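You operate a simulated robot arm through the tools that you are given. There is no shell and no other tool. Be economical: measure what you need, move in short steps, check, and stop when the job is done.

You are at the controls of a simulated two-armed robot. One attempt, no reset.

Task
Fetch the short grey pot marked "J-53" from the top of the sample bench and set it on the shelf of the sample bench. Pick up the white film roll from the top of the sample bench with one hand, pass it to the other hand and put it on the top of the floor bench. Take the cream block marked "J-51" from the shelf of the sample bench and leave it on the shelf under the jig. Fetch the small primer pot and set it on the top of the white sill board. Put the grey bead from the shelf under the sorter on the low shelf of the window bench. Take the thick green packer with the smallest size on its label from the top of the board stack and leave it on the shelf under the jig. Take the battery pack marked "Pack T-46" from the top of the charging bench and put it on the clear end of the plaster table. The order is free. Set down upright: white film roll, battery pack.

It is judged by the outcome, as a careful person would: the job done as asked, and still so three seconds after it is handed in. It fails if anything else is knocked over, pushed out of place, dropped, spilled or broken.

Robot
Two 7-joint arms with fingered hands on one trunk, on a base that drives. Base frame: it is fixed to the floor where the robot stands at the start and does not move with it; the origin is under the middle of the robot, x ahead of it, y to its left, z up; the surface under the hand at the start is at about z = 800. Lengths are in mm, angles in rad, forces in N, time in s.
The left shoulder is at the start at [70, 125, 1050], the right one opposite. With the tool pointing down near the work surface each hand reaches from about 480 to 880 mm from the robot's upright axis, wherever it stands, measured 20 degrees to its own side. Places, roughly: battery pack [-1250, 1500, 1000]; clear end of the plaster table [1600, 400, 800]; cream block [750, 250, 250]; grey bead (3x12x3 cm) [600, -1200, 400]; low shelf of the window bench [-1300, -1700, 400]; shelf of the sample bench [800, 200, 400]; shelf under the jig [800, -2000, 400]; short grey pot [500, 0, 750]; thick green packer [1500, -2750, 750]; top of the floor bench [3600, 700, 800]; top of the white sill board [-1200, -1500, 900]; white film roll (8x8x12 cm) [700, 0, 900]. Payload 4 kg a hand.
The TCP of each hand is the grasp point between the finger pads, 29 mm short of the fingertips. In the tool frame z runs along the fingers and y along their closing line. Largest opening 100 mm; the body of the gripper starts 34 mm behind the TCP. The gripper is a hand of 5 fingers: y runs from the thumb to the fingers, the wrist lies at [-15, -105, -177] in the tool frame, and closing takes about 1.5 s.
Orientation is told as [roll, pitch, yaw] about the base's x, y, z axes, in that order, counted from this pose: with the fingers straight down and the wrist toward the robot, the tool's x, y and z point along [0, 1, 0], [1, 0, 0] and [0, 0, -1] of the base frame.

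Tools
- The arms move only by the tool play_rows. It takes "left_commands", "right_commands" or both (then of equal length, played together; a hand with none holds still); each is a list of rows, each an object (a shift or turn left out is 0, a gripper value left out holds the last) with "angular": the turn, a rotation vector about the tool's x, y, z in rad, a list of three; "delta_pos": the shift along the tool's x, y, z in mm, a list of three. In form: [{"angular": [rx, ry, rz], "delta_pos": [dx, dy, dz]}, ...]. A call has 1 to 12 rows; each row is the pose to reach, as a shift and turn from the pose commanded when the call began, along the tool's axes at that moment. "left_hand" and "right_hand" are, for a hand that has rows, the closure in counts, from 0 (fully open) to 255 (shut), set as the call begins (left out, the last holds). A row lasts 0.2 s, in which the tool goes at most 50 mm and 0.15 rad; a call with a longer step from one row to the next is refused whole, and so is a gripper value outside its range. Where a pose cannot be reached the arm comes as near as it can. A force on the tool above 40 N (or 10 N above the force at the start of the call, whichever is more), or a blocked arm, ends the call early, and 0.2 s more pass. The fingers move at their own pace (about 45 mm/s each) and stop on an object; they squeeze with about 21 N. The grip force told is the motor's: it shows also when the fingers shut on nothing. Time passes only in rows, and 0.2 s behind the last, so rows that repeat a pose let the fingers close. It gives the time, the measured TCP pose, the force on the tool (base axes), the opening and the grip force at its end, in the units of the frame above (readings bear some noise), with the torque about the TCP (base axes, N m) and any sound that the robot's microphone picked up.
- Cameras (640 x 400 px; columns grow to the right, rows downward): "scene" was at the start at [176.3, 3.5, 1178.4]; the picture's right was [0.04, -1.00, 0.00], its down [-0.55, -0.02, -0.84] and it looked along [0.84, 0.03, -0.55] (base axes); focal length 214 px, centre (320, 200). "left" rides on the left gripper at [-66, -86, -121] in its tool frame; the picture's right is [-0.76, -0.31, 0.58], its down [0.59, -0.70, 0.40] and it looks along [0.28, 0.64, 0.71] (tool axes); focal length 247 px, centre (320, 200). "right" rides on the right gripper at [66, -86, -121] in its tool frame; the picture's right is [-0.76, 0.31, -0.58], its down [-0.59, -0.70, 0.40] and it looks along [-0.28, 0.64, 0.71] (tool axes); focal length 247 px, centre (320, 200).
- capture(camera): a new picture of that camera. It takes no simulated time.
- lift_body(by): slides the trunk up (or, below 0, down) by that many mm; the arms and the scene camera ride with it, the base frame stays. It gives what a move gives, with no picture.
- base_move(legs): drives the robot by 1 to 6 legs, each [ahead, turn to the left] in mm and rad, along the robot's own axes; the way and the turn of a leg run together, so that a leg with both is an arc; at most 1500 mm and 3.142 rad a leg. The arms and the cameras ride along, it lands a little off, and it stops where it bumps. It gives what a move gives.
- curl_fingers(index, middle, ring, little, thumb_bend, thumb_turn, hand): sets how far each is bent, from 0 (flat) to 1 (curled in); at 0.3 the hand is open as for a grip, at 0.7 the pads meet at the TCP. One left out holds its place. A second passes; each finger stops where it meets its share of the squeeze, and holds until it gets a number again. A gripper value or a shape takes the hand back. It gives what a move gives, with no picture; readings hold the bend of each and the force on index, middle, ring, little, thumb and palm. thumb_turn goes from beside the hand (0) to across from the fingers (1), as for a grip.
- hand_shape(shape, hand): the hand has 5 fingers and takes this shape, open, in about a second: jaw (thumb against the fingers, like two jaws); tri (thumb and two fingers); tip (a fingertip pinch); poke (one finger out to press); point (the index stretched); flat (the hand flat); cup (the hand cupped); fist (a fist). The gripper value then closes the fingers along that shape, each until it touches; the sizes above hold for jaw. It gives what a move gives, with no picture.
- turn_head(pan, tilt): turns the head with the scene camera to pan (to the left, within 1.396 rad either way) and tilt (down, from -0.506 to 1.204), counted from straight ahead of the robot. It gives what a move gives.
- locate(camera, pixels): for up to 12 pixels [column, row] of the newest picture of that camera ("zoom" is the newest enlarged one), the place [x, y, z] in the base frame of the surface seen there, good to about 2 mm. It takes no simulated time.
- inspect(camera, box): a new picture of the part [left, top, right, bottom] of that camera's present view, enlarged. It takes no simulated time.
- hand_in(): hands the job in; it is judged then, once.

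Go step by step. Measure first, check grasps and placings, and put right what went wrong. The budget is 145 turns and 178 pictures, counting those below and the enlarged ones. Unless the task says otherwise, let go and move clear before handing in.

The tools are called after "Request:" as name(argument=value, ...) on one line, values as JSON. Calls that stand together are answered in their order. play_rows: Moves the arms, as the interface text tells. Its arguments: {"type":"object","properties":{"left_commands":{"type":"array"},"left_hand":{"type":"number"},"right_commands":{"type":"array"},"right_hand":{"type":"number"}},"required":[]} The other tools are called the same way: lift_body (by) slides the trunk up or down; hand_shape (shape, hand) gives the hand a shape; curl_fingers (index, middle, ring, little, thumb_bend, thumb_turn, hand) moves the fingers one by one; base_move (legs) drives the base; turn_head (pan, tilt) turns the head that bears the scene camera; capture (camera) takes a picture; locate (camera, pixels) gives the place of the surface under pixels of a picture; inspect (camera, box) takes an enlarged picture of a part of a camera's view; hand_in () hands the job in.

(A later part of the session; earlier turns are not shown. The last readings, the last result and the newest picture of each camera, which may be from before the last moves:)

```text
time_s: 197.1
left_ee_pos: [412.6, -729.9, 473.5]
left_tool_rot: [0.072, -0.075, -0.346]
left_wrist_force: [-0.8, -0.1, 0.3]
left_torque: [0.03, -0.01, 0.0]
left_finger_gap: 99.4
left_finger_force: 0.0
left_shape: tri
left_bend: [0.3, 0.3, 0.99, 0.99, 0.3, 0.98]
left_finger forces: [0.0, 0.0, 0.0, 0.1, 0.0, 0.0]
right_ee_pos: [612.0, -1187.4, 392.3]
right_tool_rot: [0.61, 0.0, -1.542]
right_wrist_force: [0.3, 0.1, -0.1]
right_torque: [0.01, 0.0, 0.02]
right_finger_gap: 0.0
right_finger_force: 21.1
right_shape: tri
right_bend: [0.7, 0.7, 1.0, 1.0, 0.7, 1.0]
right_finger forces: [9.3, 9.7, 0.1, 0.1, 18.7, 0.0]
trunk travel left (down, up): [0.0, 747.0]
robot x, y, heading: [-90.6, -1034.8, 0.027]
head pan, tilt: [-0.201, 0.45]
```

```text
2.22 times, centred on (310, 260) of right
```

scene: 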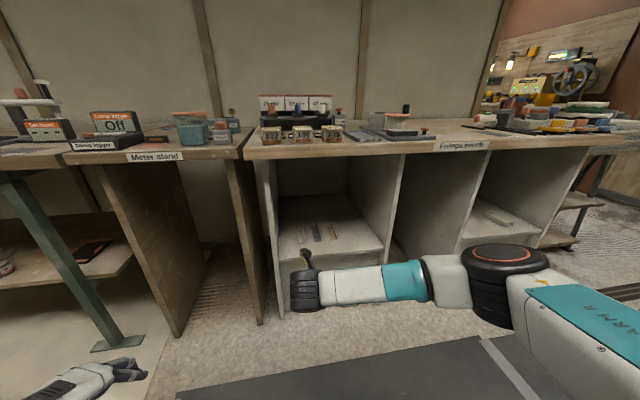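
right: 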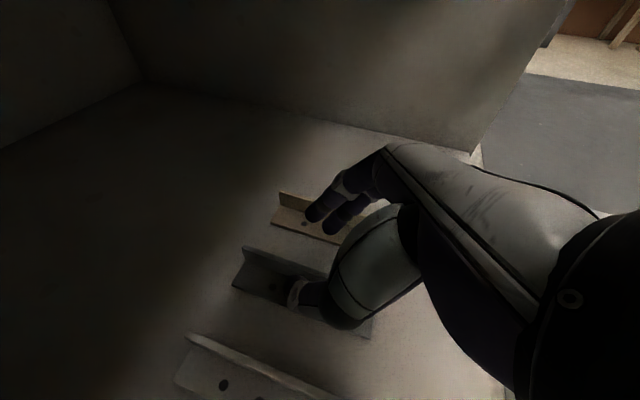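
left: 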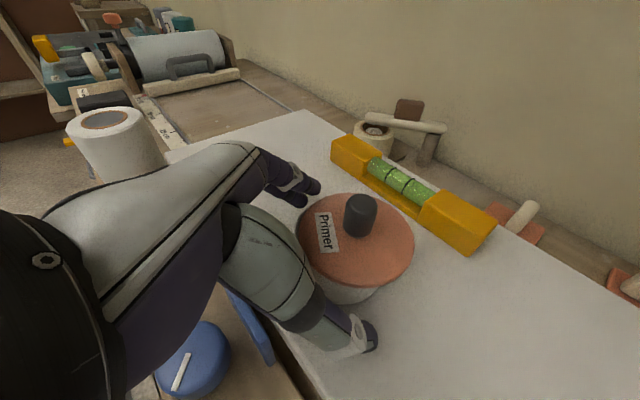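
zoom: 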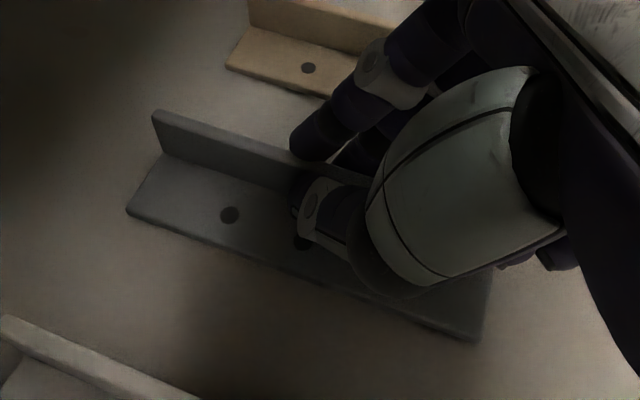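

Gap reads 0, so the fingers met above the wall. Reopen to 40, lower 9 mm and close again.

Request:
play_rows(right_commands=[{"delta_pos": [0, 0, 0]}, {"delta_pos": [0, 0, 0]}, {"delta_pos": [0, 0, 0]}, {"delta_pos": [0, 0, 0]}, {"delta_pos": [-2.5, 0, 3.5]}, {"delta_pos": [-5, 0, 7.4]}, {"delta_pos": [-5, 0, 7.4]}], right_hand=150)

Request:
play_rows(right_commands=[{"delta_pos": [0, 0, 0]}, {"delta_pos": [0, 0, 0]}, {"delta_pos": [0, 0, 0]}, {"delta_pos": [0, 0, 0]}, {"delta_pos": [0, 0, 0]}, {"delta_pos": [0, 0, 0]}], right_hand=255)

Request:
inspect(camera="right", box=[220, 170, 400, 350])

```text
time_s: 198.7
left_ee_pos: [411.0, -728.5, 474.0]
left_tool_rot: [0.071, -0.079, -0.346]
left_wrist_force: [0.0, -0.1, -0.3]
left_torque: [0.01, -0.01, 0.0]
left_finger_gap: 99.8
left_finger_force: 0.0
left_shape: tri
left_bend: [0.3, 0.3, 0.99, 0.99, 0.3, 0.98]
left_finger forces: [0.0, 0.1, 0.1, 0.1, 0.0, 0.1]
right_ee_pos: [613.9, -1186.3, 387.1]
right_tool_rot: [0.618, -0.002, -1.546]
right_wrist_force: [-3.9, -4.9, 24.4]
right_torque: [-0.16, 1.03, 0.17]
right_finger_gap: 41.1
right_finger_force: 0.1
right_shape: tri
right_bend: [0.43, 0.47, 1.0, 1.0, 0.41, 1.0]
right_finger forces: [0.0, 0.1, 10.5, 15.8, 0.0, 0.0]
trunk travel left (down, up): [0.0, 747.0]
robot x, y, heading: [-92.3, -1030.4, 0.027]
head pan, tilt: [-0.201, 0.45]
```

```text
time_s: 200.1
left_ee_pos: [412.5, -732.1, 475.0]
left_tool_rot: [0.071, -0.079, -0.348]
left_wrist_force: [0.3, 0.2, 0.2]
left_torque: [0.0, -0.02, -0.01]
left_finger_gap: 99.6
left_finger_force: 0.0
left_shape: tri
left_bend: [0.3, 0.3, 0.99, 0.99, 0.3, 0.98]
left_finger forces: [0.1, 0.1, 0.0, 0.0, 0.0, 0.0]
right_ee_pos: [613.0, -1187.1, 387.3]
right_tool_rot: [0.616, -0.004, -1.543]
right_wrist_force: [1.5, -7.0, 31.7]
right_torque: [-0.26, 1.37, 0.32]
right_finger_gap: 0.1
right_finger_force: 20.7
right_shape: tri
right_bend: [0.7, 0.7, 1.0, 1.0, 0.7, 1.0]
right_finger forces: [8.7, 9.3, 19.1, 18.1, 18.6, 0.0]
trunk travel left (down, up): [0.0, 747.0]
robot x, y, heading: [-87.1, -1033.7, 0.035]
head pan, tilt: [-0.201, 0.45]
```

```text
2.22 times, centred on (310, 260) of right
```

zoom: 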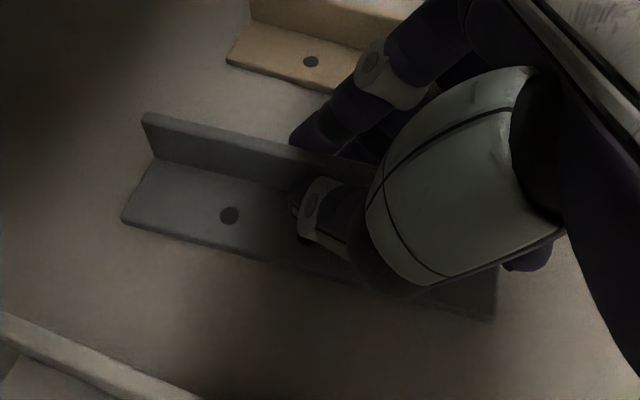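

Ring and little now press on something, and the gap still reads 0. A small lift will tell whether the bead is pinched.

Request:
play_rows(right_commands=[{"delta_pos": [4, 0, -6]}, {"delta_pos": [9, 0, -13]}, {"delta_pos": [14, 0, -20]}, {"delta_pos": [14, 0, -20]}])

Request:
inspect(camera="right", box=[220, 170, 400, 350])

```text
time_s: 201.1
left_ee_pos: [412.7, -729.7, 472.7]
left_tool_rot: [0.072, -0.075, -0.346]
left_wrist_force: [0.7, 0.2, -0.4]
left_torque: [0.04, 0.03, -0.04]
left_finger_gap: 99.9
left_finger_force: 0.0
left_shape: tri
left_bend: [0.3, 0.3, 0.99, 0.99, 0.3, 0.98]
left_finger forces: [0.0, 0.1, 0.1, 0.1, 0.1, 0.1]
right_ee_pos: [611.3, -1187.5, 405.3]
right_tool_rot: [0.611, -0.001, -1.543]
right_wrist_force: [0.1, 0.4, -0.6]
right_torque: [0.02, 0.01, 0.02]
right_finger_gap: 0.0
right_finger_force: 20.6
right_shape: tri
right_bend: [0.7, 0.7, 1.0, 1.0, 0.7, 1.0]
right_finger forces: [9.7, 9.7, 0.0, 0.1, 19.3, 0.0]
trunk travel left (down, up): [0.0, 747.0]
robot x, y, heading: [-92.8, -1034.4, 0.03]
head pan, tilt: [-0.201, 0.45]
```

```text
2.22 times, centred on (310, 260) of right
```

zoom: 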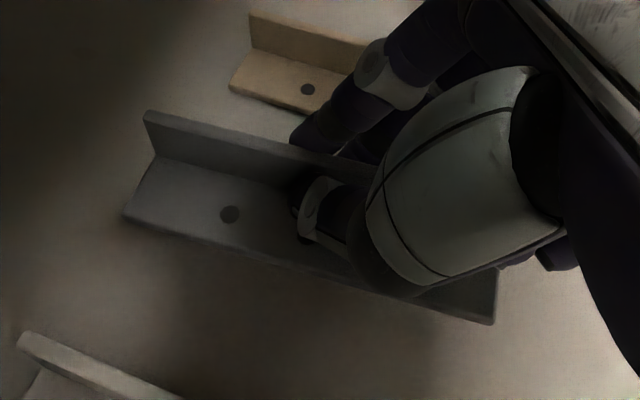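

The bead stayed fixed in the hand view while its neighbours moved away, so it is held. Raise, back out, and drive round to face the window bench's low shelf.

Request:
play_rows(right_commands=[{"delta_pos": [11, 0, -16]}, {"delta_pos": [20, 0, -29]}, {"delta_pos": [20, 0, -29]}])

Request:
base_move(legs=[[-385, 0], [0, -1.17], [774, 0], [0, -2.0]])

Request:
turn_head(pan=0.0, tilt=0.35)

Request:
capture(camera="scene")

Request:
locate(camera="scene", pixels=[[320, 260], [320, 280], [320, 300], [200, 270], [450, 270], [240, 280], [400, 280], [320, 200], [320, 190]])

```text
time_s: 201.9
left_ee_pos: [412.6, -730.1, 473.5]
left_tool_rot: [0.071, -0.075, -0.347]
left_wrist_force: [-0.3, -0.9, -0.8]
left_torque: [0.03, -0.02, 0.02]
left_finger_gap: 99.6
left_finger_force: 0.1
left_shape: tri
left_bend: [0.3, 0.3, 0.99, 0.99, 0.3, 0.98]
left_finger forces: [0.1, 0.0, 0.1, 0.0, 0.0, 0.0]
right_ee_pos: [611.9, -1188.2, 441.4]
right_tool_rot: [0.611, 0.0, -1.544]
right_wrist_force: [-0.3, -0.2, 0.0]
right_torque: [-0.03, 0.0, 0.02]
right_finger_gap: 0.2
right_finger_force: 21.0
right_shape: tri
right_bend: [0.7, 0.7, 1.0, 1.0, 0.7, 1.0]
right_finger forces: [9.6, 9.7, 0.0, 0.0, 19.3, 0.0]
trunk travel left (down, up): [0.0, 747.0]
robot x, y, heading: [-92.6, -1037.4, 0.023]
head pan, tilt: [-0.201, 0.45]
```

```text
time_s: 216.0
left_ee_pos: [-638.4, -2048.5, 472.8]
left_tool_rot: [0.071, -0.075, 2.79]
left_wrist_force: [-0.3, 0.3, -0.2]
left_torque: [-0.01, -0.01, 0.01]
left_finger_gap: 99.9
left_finger_force: 0.1
left_shape: tri
left_bend: [0.3, 0.3, 0.99, 0.99, 0.3, 0.98]
left_finger forces: [0.0, 0.0, 0.0, 0.1, 0.0, 0.0]
right_ee_pos: [-837.1, -1591.3, 441.6]
right_tool_rot: [0.612, 0.0, 1.596]
right_wrist_force: [-0.4, -0.3, 0.0]
right_torque: [0.0, 0.01, 0.03]
right_finger_gap: 0.0
right_finger_force: 20.8
right_shape: tri
right_bend: [0.7, 0.7, 1.0, 1.0, 0.7, 1.0]
right_finger forces: [9.2, 9.5, 0.0, 0.1, 18.8, 0.1]
trunk travel left (down, up): [0.0, 747.0]
robot x, y, heading: [-136.1, -1746.8, -3.117]
head pan, tilt: [-0.201, 0.45]
```

```text
time_s: 216.8
left_ee_pos: [-639.2, -2047.1, 472.9]
left_tool_rot: [0.072, -0.076, 2.791]
left_wrist_force: [-0.5, -0.1, 0.4]
left_torque: [0.02, -0.01, 0.02]
left_finger_gap: 99.7
left_finger_force: 0.0
left_shape: tri
left_bend: [0.3, 0.3, 0.99, 0.99, 0.3, 0.98]
left_finger forces: [0.0, 0.0, 0.0, 0.0, 0.0, 0.0]
right_ee_pos: [-837.3, -1591.4, 442.2]
right_tool_rot: [0.611, 0.0, 1.595]
right_wrist_force: [-0.4, 0.0, -0.1]
right_torque: [0.03, -0.01, 0.0]
right_finger_gap: 0.0
right_finger_force: 21.2
right_shape: tri
right_bend: [0.7, 0.7, 1.0, 1.0, 0.7, 1.0]
right_finger forces: [9.4, 9.4, 0.0, 0.0, 18.7, 0.0]
trunk travel left (down, up): [0.0, 747.0]
robot x, y, heading: [-132.7, -1745.2, -3.118]
head pan, tilt: [0.0, 0.351]
```

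```text
91 pictures are left
```

scene: 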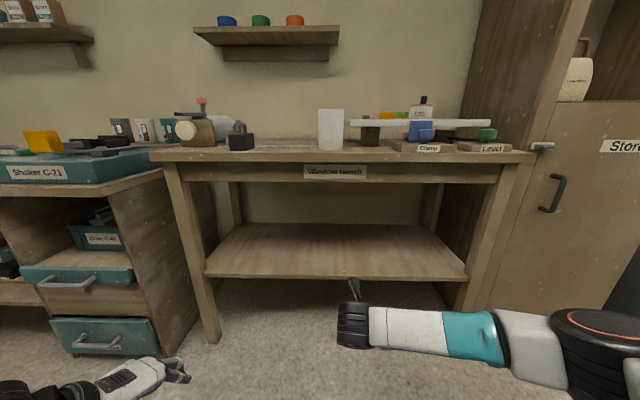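

```text
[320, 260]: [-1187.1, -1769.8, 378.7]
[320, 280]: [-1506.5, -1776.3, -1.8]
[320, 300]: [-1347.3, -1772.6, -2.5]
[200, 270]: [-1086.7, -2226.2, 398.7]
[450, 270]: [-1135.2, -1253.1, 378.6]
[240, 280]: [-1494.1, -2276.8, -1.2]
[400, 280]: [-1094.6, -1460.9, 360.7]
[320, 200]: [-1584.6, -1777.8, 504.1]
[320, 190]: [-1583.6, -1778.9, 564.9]
```

The low shelf: z 378.6, front x≈−1095. Drive in 378 to put the TCP at about (−1215,−1600).

Request:
base_move(legs=[[378, 0]])

Request:
capture(camera="right")

Request:
locate(camera="right", pixels=[[283, 225], [290, 270], [270, 225], [300, 225], [275, 262], [200, 300], [200, 200]])

```text
time_s: 219.1
left_ee_pos: [-1011.6, -2059.7, 473.9]
left_tool_rot: [0.072, -0.075, 2.795]
left_wrist_force: [0.5, 0.8, 0.6]
left_torque: [0.05, 0.02, 0.02]
left_finger_gap: 99.9
left_finger_force: 0.0
left_shape: tri
left_bend: [0.3, 0.3, 0.99, 0.99, 0.3, 0.98]
left_finger forces: [0.0, 0.1, 0.0, 0.0, 0.0, 0.0]
right_ee_pos: [-1211.4, -1604.4, 442.7]
right_tool_rot: [0.611, 0.001, 1.599]
right_wrist_force: [-0.7, 0.4, -0.2]
right_torque: [-0.03, 0.01, 0.0]
right_finger_gap: 0.0
right_finger_force: 21.2
right_shape: tri
right_bend: [0.7, 0.7, 1.0, 1.0, 0.7, 1.0]
right_finger forces: [9.3, 9.5, 0.0, 0.1, 18.9, 0.1]
trunk travel left (down, up): [0.0, 747.0]
robot x, y, heading: [-506.8, -1759.5, -3.114]
head pan, tilt: [0.0, 0.351]
```

```text
90 pictures are left
```

right: 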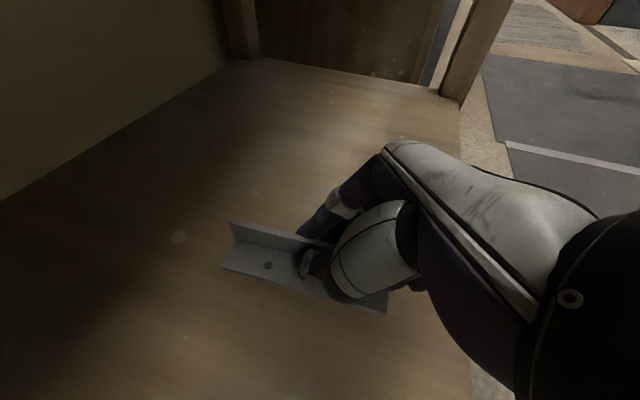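

```text
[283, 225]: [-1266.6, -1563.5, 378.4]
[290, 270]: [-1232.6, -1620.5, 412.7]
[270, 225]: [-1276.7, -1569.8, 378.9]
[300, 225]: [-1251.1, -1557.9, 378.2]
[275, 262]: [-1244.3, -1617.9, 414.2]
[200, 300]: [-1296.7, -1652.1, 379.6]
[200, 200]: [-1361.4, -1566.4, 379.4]
```

Bead bottom is ~30 mm above the shelf. Lower 29 and release.

Request:
play_rows(right_commands=[{"delta_pos": [-7, 0, 10]}, {"delta_pos": [-12, 0, 17]}, {"delta_pos": [-16.6, 0, 23.8]}, {"delta_pos": [-16.6, 0, 23.8]}])

Request:
play_rows(right_commands=[{"delta_pos": [0, 0, 0]}, {"delta_pos": [0, 0, 0]}, {"delta_pos": [0, 0, 0]}, {"delta_pos": [0, 0, 0]}, {"delta_pos": [0, 0, 0]}], right_hand=130)

Request:
play_rows(right_commands=[{"delta_pos": [10, 0, -14]}, {"delta_pos": [23, 0, -33]}, {"delta_pos": [34, 0, -49]}])

Request:
capture(camera="right")

```text
time_s: 220.1
left_ee_pos: [-1011.4, -2060.2, 474.2]
left_tool_rot: [0.07, -0.075, 2.794]
left_wrist_force: [0.0, -1.1, -0.4]
left_torque: [-0.01, 0.02, 0.03]
left_finger_gap: 99.9
left_finger_force: 0.1
left_shape: tri
left_bend: [0.3, 0.3, 0.99, 0.99, 0.3, 0.98]
left_finger forces: [0.0, 0.0, 0.1, 0.0, 0.0, 0.0]
right_ee_pos: [-1212.0, -1602.5, 412.4]
right_tool_rot: [0.612, -0.001, 1.6]
right_wrist_force: [-0.1, -0.1, 0.9]
right_torque: [0.0, 0.01, 0.01]
right_finger_gap: 0.0
right_finger_force: 21.0
right_shape: tri
right_bend: [0.7, 0.7, 1.0, 1.0, 0.7, 1.0]
right_finger forces: [9.3, 9.5, 0.1, 0.1, 19.0, 0.0]
trunk travel left (down, up): [0.0, 747.0]
robot x, y, heading: [-507.3, -1755.4, -3.114]
head pan, tilt: [0.0, 0.351]
```

```text
time_s: 221.3
left_ee_pos: [-1010.5, -2060.8, 473.6]
left_tool_rot: [0.071, -0.074, 2.793]
left_wrist_force: [-0.5, -0.7, -0.1]
left_torque: [0.04, 0.01, -0.04]
left_finger_gap: 100.1
left_finger_force: 0.2
left_shape: tri
left_bend: [0.3, 0.3, 0.99, 0.99, 0.3, 0.98]
left_finger forces: [0.0, 0.0, 0.0, 0.1, 0.0, 0.0]
right_ee_pos: [-1211.2, -1603.7, 414.4]
right_tool_rot: [0.61, 0.002, 1.599]
right_wrist_force: [0.7, -0.1, 6.1]
right_torque: [-0.01, -0.19, 0.0]
right_finger_gap: 48.8
right_finger_force: 0.0
right_shape: tri
right_bend: [0.41, 0.43, 0.99, 1.0, 0.37, 1.0]
right_finger forces: [0.1, 0.1, 5.3, 0.7, 0.0, 0.1]
trunk travel left (down, up): [0.0, 747.0]
robot x, y, heading: [-505.8, -1757.1, -3.12]
head pan, tilt: [0.0, 0.351]
```

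```text
time_s: 222.1
left_ee_pos: [-1011.3, -2059.2, 474.0]
left_tool_rot: [0.072, -0.075, 2.794]
left_wrist_force: [0.6, 0.3, 0.4]
left_torque: [0.02, -0.01, -0.03]
left_finger_gap: 99.7
left_finger_force: 0.0
left_shape: tri
left_bend: [0.3, 0.3, 0.99, 0.99, 0.3, 0.98]
left_finger forces: [0.1, 0.0, 0.0, 0.1, 0.0, 0.1]
right_ee_pos: [-1209.7, -1602.6, 473.5]
right_tool_rot: [0.611, -0.001, 1.598]
right_wrist_force: [1.5, 0.0, -0.1]
right_torque: [0.02, 0.01, -0.01]
right_finger_gap: 48.9
right_finger_force: 0.1
right_shape: tri
right_bend: [0.41, 0.43, 0.99, 0.99, 0.37, 1.0]
right_finger forces: [0.0, 0.0, 0.1, 0.1, 0.1, 0.1]
trunk travel left (down, up): [0.0, 747.0]
robot x, y, heading: [-507.3, -1757.8, -3.109]
head pan, tilt: [0.0, 0.351]
```

```text
89 pictures are left
```

right: 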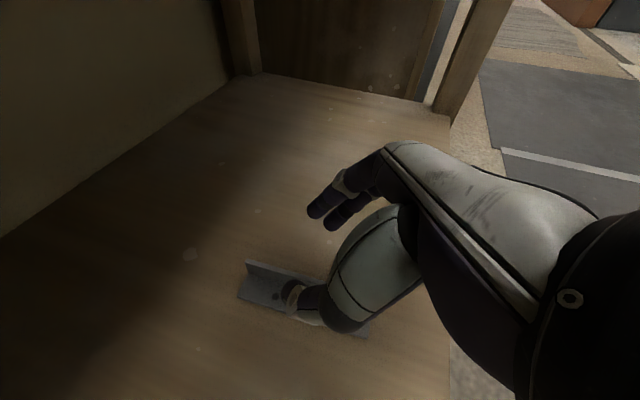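

Bead placed on the low shelf. Now toward the board stack: back out, raise the trunk and drive to about (−150,−2900) facing +x for a look.

Request:
base_move(legs=[[-350, 0], [0, 1.54], [1130, 0], [0, 1.571]])

Request:
lift_body(by=400)

Request:
turn_head(pan=0.1, tilt=0.4)

Request:
capture(camera="scene")

```text
time_s: 237.5
left_ee_pos: [344.4, -2596.8, 473.6]
left_tool_rot: [0.071, -0.075, -0.387]
left_wrist_force: [-0.5, 0.7, 1.1]
left_torque: [-0.04, -0.01, 0.01]
left_finger_gap: 99.9
left_finger_force: 0.0
left_shape: tri
left_bend: [0.3, 0.3, 0.99, 0.99, 0.3, 0.98]
left_finger forces: [0.1, 0.0, 0.0, 0.1, 0.1, 0.1]
right_ee_pos: [526.3, -3062.4, 472.6]
right_tool_rot: [0.61, -0.002, -1.579]
right_wrist_force: [-0.5, 0.4, -0.4]
right_torque: [0.03, 0.0, 0.0]
right_finger_gap: 48.8
right_finger_force: 0.1
right_shape: tri
right_bend: [0.41, 0.43, 0.99, 0.99, 0.37, 1.0]
right_finger forces: [0.1, 0.0, 0.0, 0.0, 0.1, 0.0]
trunk travel left (down, up): [0.0, 747.0]
robot x, y, heading: [-170.2, -2881.9, -0.009]
head pan, tilt: [0.0, 0.351]
```

```text
time_s: 241.4
left_ee_pos: [344.9, -2596.6, 873.5]
left_tool_rot: [0.07, -0.073, -0.385]
left_wrist_force: [0.1, -0.2, 0.0]
left_torque: [-0.01, 0.01, 0.0]
left_finger_gap: 99.7
left_finger_force: 0.1
left_shape: tri
left_bend: [0.3, 0.3, 0.99, 0.99, 0.3, 0.98]
left_finger forces: [0.0, 0.0, 0.0, 0.1, 0.0, 0.0]
right_ee_pos: [525.6, -3061.6, 872.3]
right_tool_rot: [0.609, 0.001, -1.579]
right_wrist_force: [0.1, 0.1, 0.5]
right_torque: [-0.02, 0.01, -0.01]
right_finger_gap: 48.8
right_finger_force: 0.1
right_shape: tri
right_bend: [0.41, 0.43, 0.99, 0.99, 0.37, 1.0]
right_finger forces: [0.0, 0.0, 0.0, 0.0, 0.0, 0.1]
trunk travel left (down, up): [-400.0, 347.0]
robot x, y, heading: [-168.9, -2882.5, -0.011]
head pan, tilt: [0.0, 0.351]
```

```text
time_s: 242.0
left_ee_pos: [344.9, -2597.0, 873.8]
left_tool_rot: [0.072, -0.075, -0.384]
left_wrist_force: [-0.2, -0.8, -1.1]
left_torque: [0.0, 0.02, 0.0]
left_finger_gap: 99.6
left_finger_force: 0.0
left_shape: tri
left_bend: [0.3, 0.3, 0.99, 0.99, 0.3, 0.98]
left_finger forces: [0.1, 0.0, 0.1, 0.1, 0.0, 0.0]
right_ee_pos: [525.4, -3061.3, 872.6]
right_tool_rot: [0.611, 0.001, -1.579]
right_wrist_force: [-0.2, 0.4, 0.3]
right_torque: [0.02, -0.01, 0.0]
right_finger_gap: 48.8
right_finger_force: 0.0
right_shape: tri
right_bend: [0.41, 0.43, 0.99, 0.99, 0.37, 1.0]
right_finger forces: [0.0, 0.0, 0.0, 0.1, 0.0, 0.1]
trunk travel left (down, up): [-400.0, 347.0]
robot x, y, heading: [-172.3, -2881.9, -0.007]
head pan, tilt: [0.099, 0.4]
```

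```text
88 pictures are left
```

scene: 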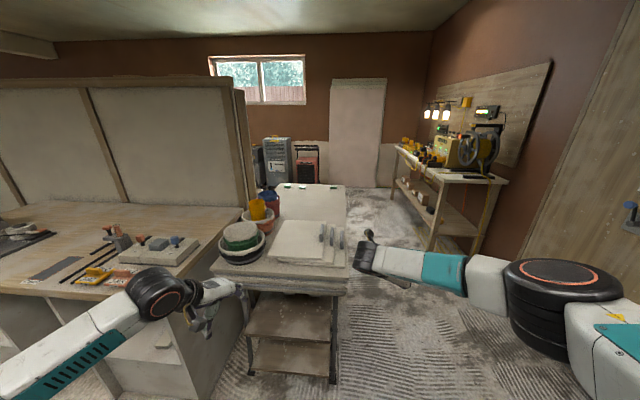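

Request:
inspect(camera="scene", box=[230, 180, 370, 290])

Request:
locate(camera="scene", pixels=[[323, 232], [332, 237], [340, 242], [290, 280], [346, 282], [350, 255], [300, 240], [345, 190], [240, 240], [325, 262], [345, 260], [440, 175]])

```text
3.64 times, centred on (300, 235) of scene
```

zoom: 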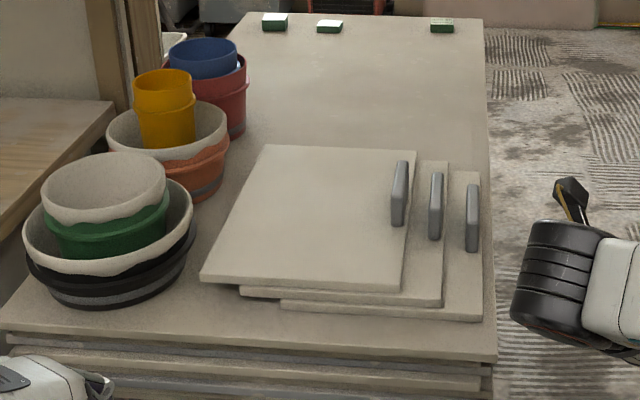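

```text
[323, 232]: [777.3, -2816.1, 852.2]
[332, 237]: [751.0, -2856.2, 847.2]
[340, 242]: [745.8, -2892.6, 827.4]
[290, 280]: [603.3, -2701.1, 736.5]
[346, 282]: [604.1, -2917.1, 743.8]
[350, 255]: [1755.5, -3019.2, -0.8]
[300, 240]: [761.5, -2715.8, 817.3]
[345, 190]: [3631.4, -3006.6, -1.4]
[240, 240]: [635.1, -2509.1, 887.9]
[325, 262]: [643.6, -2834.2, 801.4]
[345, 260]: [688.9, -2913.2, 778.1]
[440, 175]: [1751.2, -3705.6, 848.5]
```

Three green packers are at the far end of the stack, zoom (275,20),(329,25),(442,24). I locate them and the right-hand bench's corners.

Request:
locate(camera="zoom", pixels=[[275, 16], [329, 22], [442, 20], [480, 25], [250, 15], [487, 200], [493, 350]])

Request:
locate(camera="scene", pixels=[[505, 182], [490, 240], [398, 150], [405, 200], [450, 225], [385, 170], [295, 180], [520, 300], [400, 330]])

Request:
inspect(camera="scene", box=[280, 170, 340, 200])

```text
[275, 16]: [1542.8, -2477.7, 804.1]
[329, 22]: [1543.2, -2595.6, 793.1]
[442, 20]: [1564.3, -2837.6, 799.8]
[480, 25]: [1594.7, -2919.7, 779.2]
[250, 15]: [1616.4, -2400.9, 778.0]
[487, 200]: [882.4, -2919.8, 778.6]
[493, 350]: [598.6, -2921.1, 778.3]
```

```text
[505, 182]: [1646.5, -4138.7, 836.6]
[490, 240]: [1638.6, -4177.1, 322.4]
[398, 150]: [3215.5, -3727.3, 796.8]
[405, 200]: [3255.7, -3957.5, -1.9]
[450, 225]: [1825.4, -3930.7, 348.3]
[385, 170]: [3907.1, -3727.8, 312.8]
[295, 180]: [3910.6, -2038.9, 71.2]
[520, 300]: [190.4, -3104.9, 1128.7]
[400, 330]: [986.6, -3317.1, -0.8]
```

```text
10.67 times, centred on (310, 185) of scene
```

zoom: 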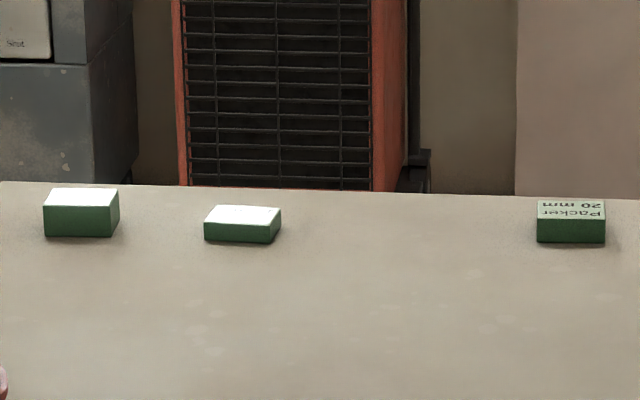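

Labels face the far side, so I go round by the walkway (y≈−3290) to stand beyond the stack at x≈2350 facing back.

Request:
base_move(legs=[[0, -0.613], [703, 0], [0, 0.62], [1500, 0], [450, 0], [0, 1.571]])

Request:
base_move(legs=[[560, 0], [0, 1.571]])

Request:
turn_head(pan=0.0, tilt=0.45)

Request:
capture(camera="scene")

```text
time_s: 262.6
left_ee_pos: [2097.5, -2809.3, 873.0]
left_tool_rot: [0.071, -0.075, 1.146]
left_wrist_force: [0.1, 0.4, -0.4]
left_torque: [-0.01, 0.03, 0.01]
left_finger_gap: 99.8
left_finger_force: 0.0
left_shape: tri
left_bend: [0.3, 0.3, 0.99, 0.99, 0.3, 0.98]
left_finger forces: [0.0, 0.1, 0.1, 0.0, 0.0, 0.0]
right_ee_pos: [2569.7, -2645.8, 873.5]
right_tool_rot: [0.611, -0.001, -0.052]
right_wrist_force: [-0.1, -0.3, 0.6]
right_torque: [0.01, -0.01, -0.01]
right_finger_gap: 48.8
right_finger_force: 0.1
right_shape: tri
right_bend: [0.41, 0.43, 0.99, 0.99, 0.37, 1.0]
right_finger forces: [0.0, 0.1, 0.0, 0.0, 0.1, 0.1]
trunk travel left (down, up): [-400.0, 347.0]
robot x, y, heading: [2359.6, -3331.9, 1.519]
head pan, tilt: [0.099, 0.4]
```

```text
time_s: 269.9
left_ee_pos: [1868.2, -3032.5, 874.3]
left_tool_rot: [0.069, -0.075, 2.725]
left_wrist_force: [-0.6, -0.7, -0.3]
left_torque: [0.0, -0.04, -0.03]
left_finger_gap: 100.0
left_finger_force: 0.1
left_shape: tri
left_bend: [0.3, 0.3, 0.99, 0.99, 0.3, 0.98]
left_finger forces: [0.0, 0.0, 0.0, 0.2, 0.0, 0.0]
right_ee_pos: [1699.4, -2564.1, 873.7]
right_tool_rot: [0.612, 0.0, 1.529]
right_wrist_force: [0.2, 0.9, -0.6]
right_torque: [-0.02, 0.03, 0.03]
right_finger_gap: 48.8
right_finger_force: 0.0
right_shape: tri
right_bend: [0.41, 0.43, 0.99, 0.99, 0.37, 1.0]
right_finger forces: [0.0, 0.1, 0.1, 0.1, 0.1, 0.0]
trunk travel left (down, up): [-400.0, 347.0]
robot x, y, heading: [2389.2, -2768.2, 3.099]
head pan, tilt: [0.099, 0.4]
```

```text
time_s: 270.5
left_ee_pos: [1866.7, -3034.1, 873.5]
left_tool_rot: [0.069, -0.074, 2.725]
left_wrist_force: [-0.2, -0.4, 1.2]
left_torque: [0.0, -0.01, 0.02]
left_finger_gap: 99.6
left_finger_force: 0.0
left_shape: tri
left_bend: [0.3, 0.3, 0.99, 0.99, 0.3, 0.98]
left_finger forces: [0.0, 0.0, 0.1, 0.1, 0.1, 0.0]
right_ee_pos: [1699.4, -2564.8, 873.2]
right_tool_rot: [0.611, 0.0, 1.529]
right_wrist_force: [-0.8, 0.0, 0.2]
right_torque: [0.02, -0.02, -0.05]
right_finger_gap: 49.0
right_finger_force: 0.1
right_shape: tri
right_bend: [0.41, 0.43, 0.99, 0.99, 0.37, 1.0]
right_finger forces: [0.0, 0.0, 0.1, 0.0, 0.1, 0.0]
trunk travel left (down, up): [-400.0, 347.0]
robot x, y, heading: [2388.6, -2764.0, 3.097]
head pan, tilt: [0.0, 0.45]
```

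```text
85 pictures are left
```

scene: 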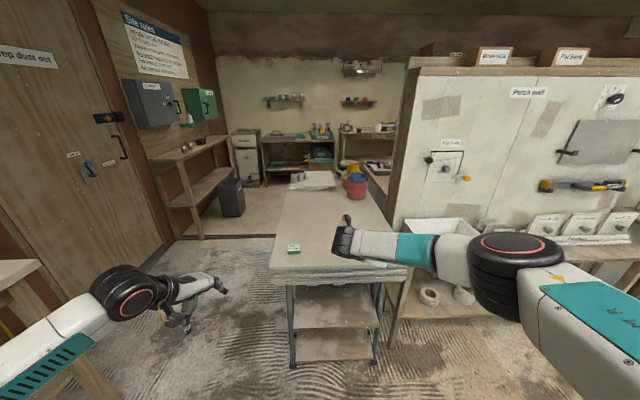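

Request:
capture(camera="right")

Request:
inspect(camera="scene", box=[270, 225, 420, 285])

```text
84 pictures are left
```

right: 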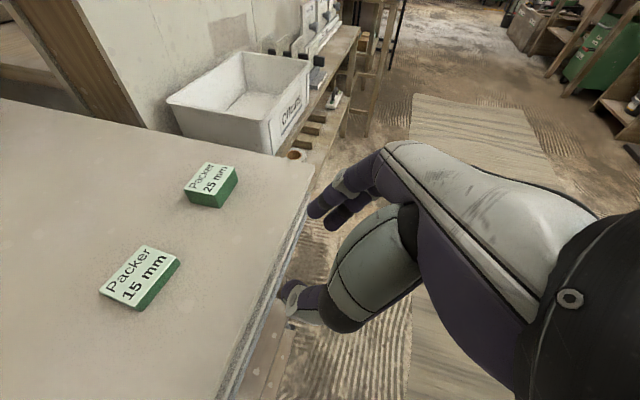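

```text
4.27 times, centred on (345, 255) of scene
```

zoom: 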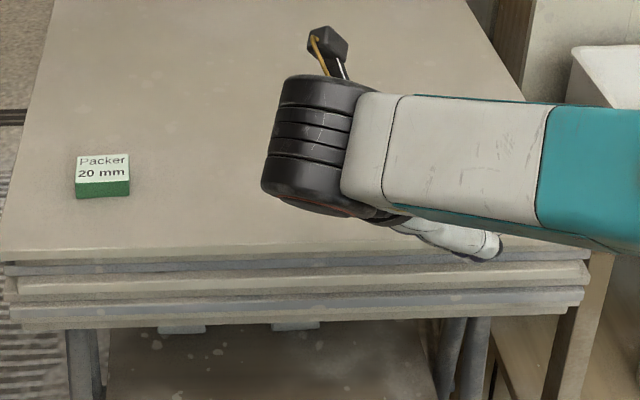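

Labels read 15, 20 and 25 mm; the 15 mm one at right-view (140,280) is wanted. I measure its corners.

Request:
locate(camera="right", pixels=[[146, 248], [177, 259], [132, 303], [103, 289], [140, 275], [178, 267], [160, 320], [209, 165], [235, 173], [215, 195], [300, 170], [240, 380]])

```text
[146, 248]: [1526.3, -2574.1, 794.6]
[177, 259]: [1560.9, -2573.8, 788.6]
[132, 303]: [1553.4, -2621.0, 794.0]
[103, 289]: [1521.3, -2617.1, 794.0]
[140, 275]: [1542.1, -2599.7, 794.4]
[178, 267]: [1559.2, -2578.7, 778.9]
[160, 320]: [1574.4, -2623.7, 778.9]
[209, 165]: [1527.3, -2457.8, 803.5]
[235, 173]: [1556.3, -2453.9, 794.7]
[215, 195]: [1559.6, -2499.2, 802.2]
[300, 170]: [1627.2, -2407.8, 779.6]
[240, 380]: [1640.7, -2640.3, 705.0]
```

The 15 mm packer is at (1540,−2597), 38×49×15, top 794. I reduce the right hand's tilt by 0.3 so both fingertips get low, open fully, shift left and drive in 154.

Request:
play_rows(right_commands=[{"angular": [0, -0.1, 0], "delta_pos": [0, -13, 0]}, {"angular": [0, -0.2, 0], "delta_pos": [0, -26, 0]}, {"angular": [0, -0.3, 0], "delta_pos": [0, -39, 0]}, {"angular": [0, -0.3, 0], "delta_pos": [0, -39, 0]}, {"angular": [0, -0.3, 0], "delta_pos": [0, -39, 0]}], right_hand=40)

Request:
base_move(legs=[[154, 0]])

Request:
capture(camera="right")

```text
time_s: 271.7
left_ee_pos: [1867.5, -3033.6, 873.4]
left_tool_rot: [0.07, -0.075, 2.724]
left_wrist_force: [0.2, -0.7, 0.5]
left_torque: [0.0, 0.02, -0.01]
left_finger_gap: 99.6
left_finger_force: 0.0
left_shape: tri
left_bend: [0.3, 0.3, 0.99, 0.99, 0.3, 0.98]
left_finger forces: [0.0, 0.1, 0.0, 0.0, 0.1, 0.1]
right_ee_pos: [1699.5, -2604.3, 873.6]
right_tool_rot: [0.309, 0.0, 1.529]
right_wrist_force: [0.1, 0.7, 0.7]
right_torque: [0.02, -0.01, -0.05]
right_finger_gap: 84.0
right_finger_force: 0.1
right_shape: tri
right_bend: [0.36, 0.32, 0.99, 0.99, 0.3, 0.98]
right_finger forces: [0.1, 0.0, 0.0, 0.1, 0.0, 0.1]
trunk travel left (down, up): [-400.0, 347.0]
robot x, y, heading: [2387.5, -2764.6, 3.1]
head pan, tilt: [0.0, 0.45]
```

```text
time_s: 273.1
left_ee_pos: [1711.1, -3029.1, 872.4]
left_tool_rot: [0.07, -0.074, 2.725]
left_wrist_force: [0.0, 0.2, 0.1]
left_torque: [-0.01, -0.02, 0.03]
left_finger_gap: 100.1
left_finger_force: 0.0
left_shape: tri
left_bend: [0.3, 0.3, 0.99, 0.99, 0.3, 0.98]
left_finger forces: [0.0, 0.0, 0.0, 0.0, 0.0, 0.0]
right_ee_pos: [1542.1, -2596.8, 872.2]
right_tool_rot: [0.309, 0.001, 1.528]
right_wrist_force: [-0.3, 0.8, -0.5]
right_torque: [0.02, 0.0, 0.02]
right_finger_gap: 84.1
right_finger_force: 0.1
right_shape: tri
right_bend: [0.36, 0.32, 0.99, 0.99, 0.3, 0.98]
right_finger forces: [0.0, 0.0, 0.1, 0.1, 0.0, 0.0]
trunk travel left (down, up): [-400.0, 347.0]
robot x, y, heading: [2235.6, -2760.3, 3.097]
head pan, tilt: [0.0, 0.45]
```

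```text
82 pictures are left
```

right: 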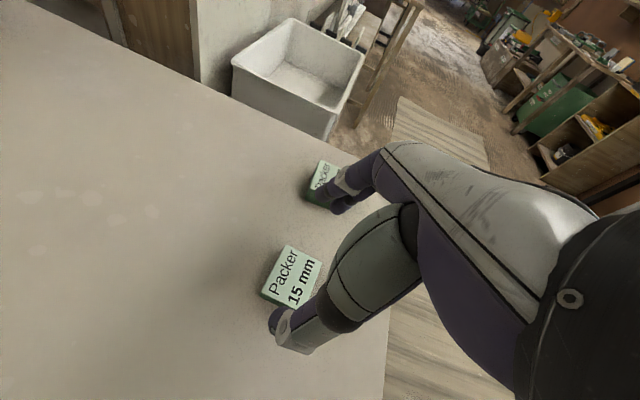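

Well aligned. Lower 57 to about 815 and check.

Request:
play_rows(right_commands=[{"delta_pos": [-6, 0, 19]}, {"delta_pos": [-12, 0, 38]}, {"delta_pos": [-17.3, 0, 54.3]}, {"delta_pos": [-17.3, 0, 54.3]}])

Request:
inspect(camera="right", box=[200, 180, 400, 380])

```text
time_s: 274.1
left_ee_pos: [1710.5, -3028.1, 873.7]
left_tool_rot: [0.07, -0.074, 2.726]
left_wrist_force: [-0.4, -1.1, -0.3]
left_torque: [0.01, -0.02, 0.0]
left_finger_gap: 99.8
left_finger_force: 0.1
left_shape: tri
left_bend: [0.3, 0.3, 0.99, 0.99, 0.3, 0.98]
left_finger forces: [0.0, 0.0, 0.0, 0.0, 0.0, 0.0]
right_ee_pos: [1544.2, -2595.1, 815.5]
right_tool_rot: [0.309, 0.0, 1.531]
right_wrist_force: [-0.1, 0.2, 1.0]
right_torque: [0.02, -0.02, 0.01]
right_finger_gap: 84.2
right_finger_force: 0.1
right_shape: tri
right_bend: [0.36, 0.32, 0.99, 0.99, 0.3, 0.98]
right_finger forces: [0.0, 0.0, 0.0, 0.0, 0.0, 0.1]
trunk travel left (down, up): [-400.0, 347.0]
robot x, y, heading: [2232.4, -2761.7, 3.098]
head pan, tilt: [0.0, 0.45]
```

```text
2.00 times, centred on (300, 280) of right
```

zoom: 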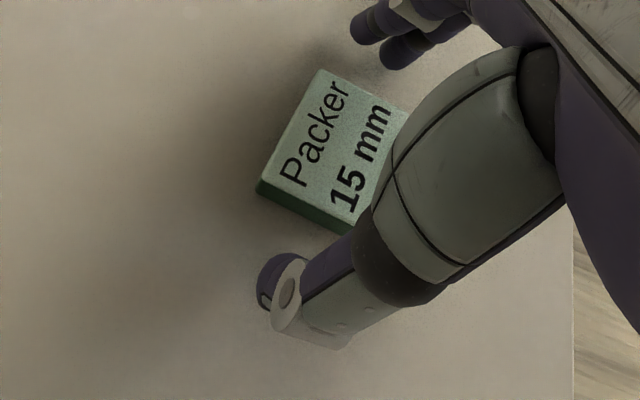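

Lower 5 more and close.

Request:
play_rows(right_commands=[{"delta_pos": [-0.8, 0, 2.4]}, {"delta_pos": [-1.5, 0, 4.8]}, {"delta_pos": [-1.5, 0, 4.8]}])

Request:
play_rows(right_commands=[{"delta_pos": [0, 0, 0]}, {"delta_pos": [0, 0, 0]}, {"delta_pos": [0, 0, 0]}, {"delta_pos": [0, 0, 0]}, {"delta_pos": [0, 0, 0]}, {"delta_pos": [0, 0, 0]}, {"delta_pos": [0, 0, 0]}], right_hand=255)

Request:
play_rows(right_commands=[{"delta_pos": [4.5, 0, -14]}, {"delta_pos": [10, 0, -32]}, {"delta_pos": [18, 0, -56]}, {"delta_pos": [18, 0, -56]}])

Request:
capture(camera="right")

```text
time_s: 274.9
left_ee_pos: [1712.2, -3029.3, 873.0]
left_tool_rot: [0.071, -0.075, 2.723]
left_wrist_force: [0.1, -0.3, 0.3]
left_torque: [-0.01, 0.01, 0.01]
left_finger_gap: 99.7
left_finger_force: 0.1
left_shape: tri
left_bend: [0.3, 0.3, 0.99, 0.99, 0.3, 0.98]
left_finger forces: [0.0, 0.0, 0.0, 0.0, 0.1, 0.0]
right_ee_pos: [1543.8, -2596.1, 811.1]
right_tool_rot: [0.311, 0.0, 1.528]
right_wrist_force: [1.2, -1.2, 3.9]
right_torque: [0.17, -0.07, -0.05]
right_finger_gap: 84.0
right_finger_force: 0.0
right_shape: tri
right_bend: [0.36, 0.31, 0.99, 0.99, 0.3, 0.98]
right_finger forces: [0.1, 3.8, 0.0, 0.1, 0.1, 0.1]
trunk travel left (down, up): [-400.0, 347.0]
robot x, y, heading: [2236.7, -2760.2, 3.106]
head pan, tilt: [0.0, 0.45]
```

```text
time_s: 276.5
left_ee_pos: [1711.2, -3028.7, 873.1]
left_tool_rot: [0.072, -0.074, 2.726]
left_wrist_force: [-0.3, -0.1, 0.3]
left_torque: [0.04, 0.04, 0.0]
left_finger_gap: 100.0
left_finger_force: 0.0
left_shape: tri
left_bend: [0.3, 0.3, 0.99, 0.99, 0.3, 0.98]
left_finger forces: [0.0, 0.1, 0.0, 0.0, 0.1, 0.1]
right_ee_pos: [1542.5, -2595.2, 812.1]
right_tool_rot: [0.311, -0.002, 1.531]
right_wrist_force: [0.9, 3.6, 7.5]
right_torque: [0.37, -0.07, -0.05]
right_finger_gap: 46.6
right_finger_force: 21.2
right_shape: tri
right_bend: [0.4, 0.38, 1.0, 1.0, 0.39, 1.0]
right_finger forces: [15.2, 11.2, 0.0, 0.1, 18.1, 0.0]
trunk travel left (down, up): [-400.0, 347.0]
robot x, y, heading: [2233.3, -2763.8, 3.099]
head pan, tilt: [0.0, 0.45]
```

```text
time_s: 277.5
left_ee_pos: [1711.7, -3028.5, 872.5]
left_tool_rot: [0.07, -0.075, 2.723]
left_wrist_force: [-0.5, -0.4, 0.4]
left_torque: [0.01, 0.0, -0.03]
left_finger_gap: 99.7
left_finger_force: 0.1
left_shape: tri
left_bend: [0.3, 0.3, 0.99, 0.99, 0.3, 0.98]
left_finger forces: [0.1, 0.0, 0.0, 0.1, 0.0, 0.0]
right_ee_pos: [1544.3, -2595.6, 868.7]
right_tool_rot: [0.309, -0.002, 1.529]
right_wrist_force: [-0.4, 0.0, 0.3]
right_torque: [-0.03, 0.0, 0.03]
right_finger_gap: 46.4
right_finger_force: 21.1
right_shape: tri
right_bend: [0.4, 0.39, 1.0, 1.0, 0.4, 1.0]
right_finger forces: [14.1, 5.3, 0.1, 0.0, 19.4, 0.0]
trunk travel left (down, up): [-400.0, 347.0]
robot x, y, heading: [2233.7, -2762.8, 3.102]
head pan, tilt: [0.0, 0.45]
```

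```text
80 pictures are left
```

right: 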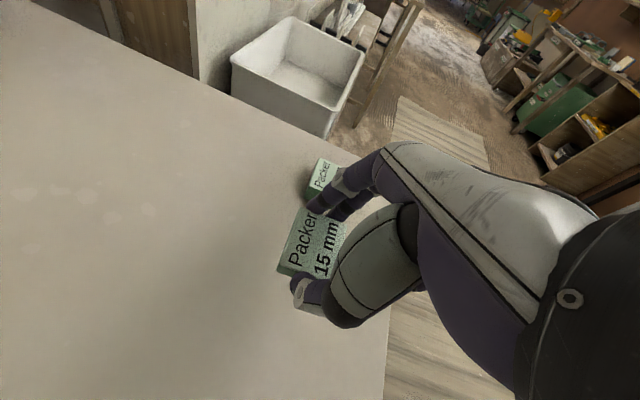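

Packer is held. Drive back round by the walkway toward the jig shelf.

Request:
base_move(legs=[[-150, 0], [0, 1.611], [530, 0], [0, -1.571], [1500, 0]])

```text
time_s: 284.3
left_ee_pos: [2660.7, -3507.2, 874.0]
left_tool_rot: [0.07, -0.075, -1.961]
left_wrist_force: [-0.1, 0.1, 0.3]
left_torque: [-0.02, 0.05, 0.02]
left_finger_gap: 99.9
left_finger_force: 0.0
left_shape: tri
left_bend: [0.3, 0.3, 0.99, 0.99, 0.3, 0.98]
left_finger forces: [0.1, 0.0, 0.1, 0.0, 0.0, 0.0]
right_ee_pos: [2233.9, -3679.2, 865.4]
right_tool_rot: [0.284, -0.004, 3.114]
right_wrist_force: [-0.5, 15.8, 2.2]
right_torque: [0.35, 0.08, -0.63]
right_finger_gap: 46.2
right_finger_force: 21.3
right_shape: tri
right_bend: [0.39, 0.4, 1.0, 1.0, 0.41, 1.0]
right_finger forces: [31.3, 5.4, 0.0, 0.0, 19.3, 0.0]
trunk travel left (down, up): [-400.0, 347.0]
robot x, y, heading: [2384.2, -2993.1, -1.585]
head pan, tilt: [0.0, 0.45]
stopped in leg 3: the force on the tool passed its limit at 71 N (the readings are from after the stop); the commanded pose is now the measured one
```

Driving toward −y the right hand touched the tool bench at y≈−3700 (71 N). I back off at once and look whether anything moved.

Request:
base_move(legs=[[-200, 0]])

Request:
capture(camera="right")

Request:
turn_head(pan=-0.2, tilt=0.5)

Request:
capture(camera="scene")

```text
time_s: 285.9
left_ee_pos: [2663.7, -3305.8, 874.1]
left_tool_rot: [0.071, -0.075, -1.962]
left_wrist_force: [-0.5, 0.7, 0.1]
left_torque: [-0.01, 0.02, 0.0]
left_finger_gap: 100.0
left_finger_force: 0.0
left_shape: tri
left_bend: [0.3, 0.3, 0.99, 0.99, 0.3, 0.98]
left_finger forces: [0.0, 0.0, 0.1, 0.0, 0.0, 0.0]
right_ee_pos: [2237.2, -3478.1, 865.9]
right_tool_rot: [0.288, -0.002, 3.118]
right_wrist_force: [0.6, 0.3, 0.4]
right_torque: [-0.02, 0.03, 0.04]
right_finger_gap: 45.9
right_finger_force: 21.2
right_shape: tri
right_bend: [0.4, 0.39, 1.0, 1.0, 0.41, 1.0]
right_finger forces: [13.9, 6.3, 0.0, 0.0, 20.2, 0.0]
trunk travel left (down, up): [-400.0, 347.0]
robot x, y, heading: [2383.8, -2792.0, -1.589]
head pan, tilt: [0.0, 0.45]
```

```text
79 pictures are left
```

right: 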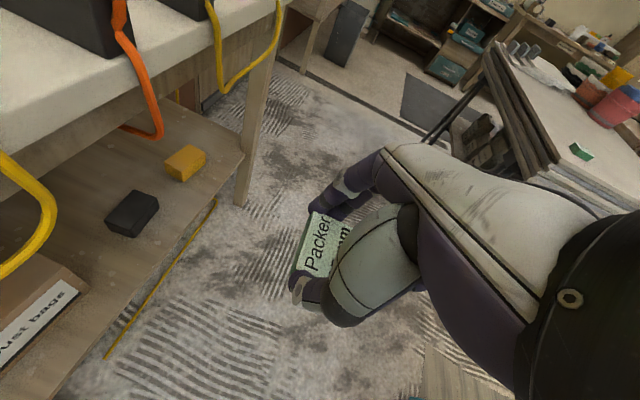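

```text
time_s: 286.6
left_ee_pos: [2664.4, -3306.0, 872.4]
left_tool_rot: [0.071, -0.075, -1.962]
left_wrist_force: [-0.3, -0.3, 1.0]
left_torque: [-0.03, -0.04, 0.01]
left_finger_gap: 100.1
left_finger_force: 0.0
left_shape: tri
left_bend: [0.3, 0.3, 0.99, 0.99, 0.3, 0.98]
left_finger forces: [0.0, 0.1, 0.1, 0.0, 0.0, 0.0]
right_ee_pos: [2236.5, -3477.8, 865.6]
right_tool_rot: [0.288, -0.003, 3.116]
right_wrist_force: [-0.6, 0.4, 0.2]
right_torque: [-0.01, 0.02, -0.04]
right_finger_gap: 45.9
right_finger_force: 20.4
right_shape: tri
right_bend: [0.4, 0.39, 1.0, 1.0, 0.41, 1.0]
right_finger forces: [13.9, 6.3, 0.0, 0.0, 20.2, 0.0]
trunk travel left (down, up): [-400.0, 347.0]
robot x, y, heading: [2381.7, -2792.4, -1.585]
head pan, tilt: [-0.201, 0.499]
```

```text
78 pictures are left
```

scene: 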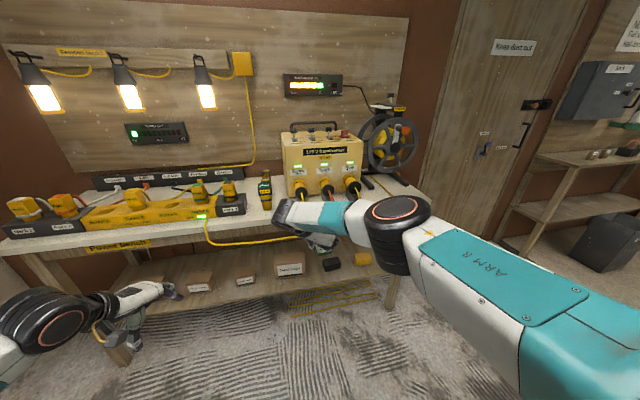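

Nothing appears disturbed on that bench and the packer is still held. I take a diagonal line into the walkway instead, keeping both hands clear.

Request:
base_move(legs=[[0, -1.025], [1023, 0], [0, -0.532], [1500, 0], [170, 0]])

```text
time_s: 304.4
left_ee_pos: [-720.3, -3502.7, 873.2]
left_tool_rot: [0.07, -0.074, 2.739]
left_wrist_force: [0.9, -0.3, 0.6]
left_torque: [-0.03, 0.0, -0.01]
left_finger_gap: 99.7
left_finger_force: 0.0
left_shape: tri
left_bend: [0.3, 0.3, 0.99, 0.99, 0.3, 0.98]
left_finger forces: [0.1, 0.1, 0.0, 0.0, 0.0, 0.0]
right_ee_pos: [-887.1, -3073.4, 863.8]
right_tool_rot: [0.288, -0.001, 1.535]
right_wrist_force: [0.6, 0.3, 0.5]
right_torque: [-0.03, 0.02, 0.04]
right_finger_gap: 46.0
right_finger_force: 20.7
right_shape: tri
right_bend: [0.4, 0.39, 1.0, 1.0, 0.41, 1.0]
right_finger forces: [13.9, 6.3, 0.1, 0.0, 20.3, 0.1]
trunk travel left (down, up): [-400.0, 347.0]
robot x, y, heading: [-200.0, -3227.1, 3.12]
head pan, tilt: [-0.201, 0.499]
```

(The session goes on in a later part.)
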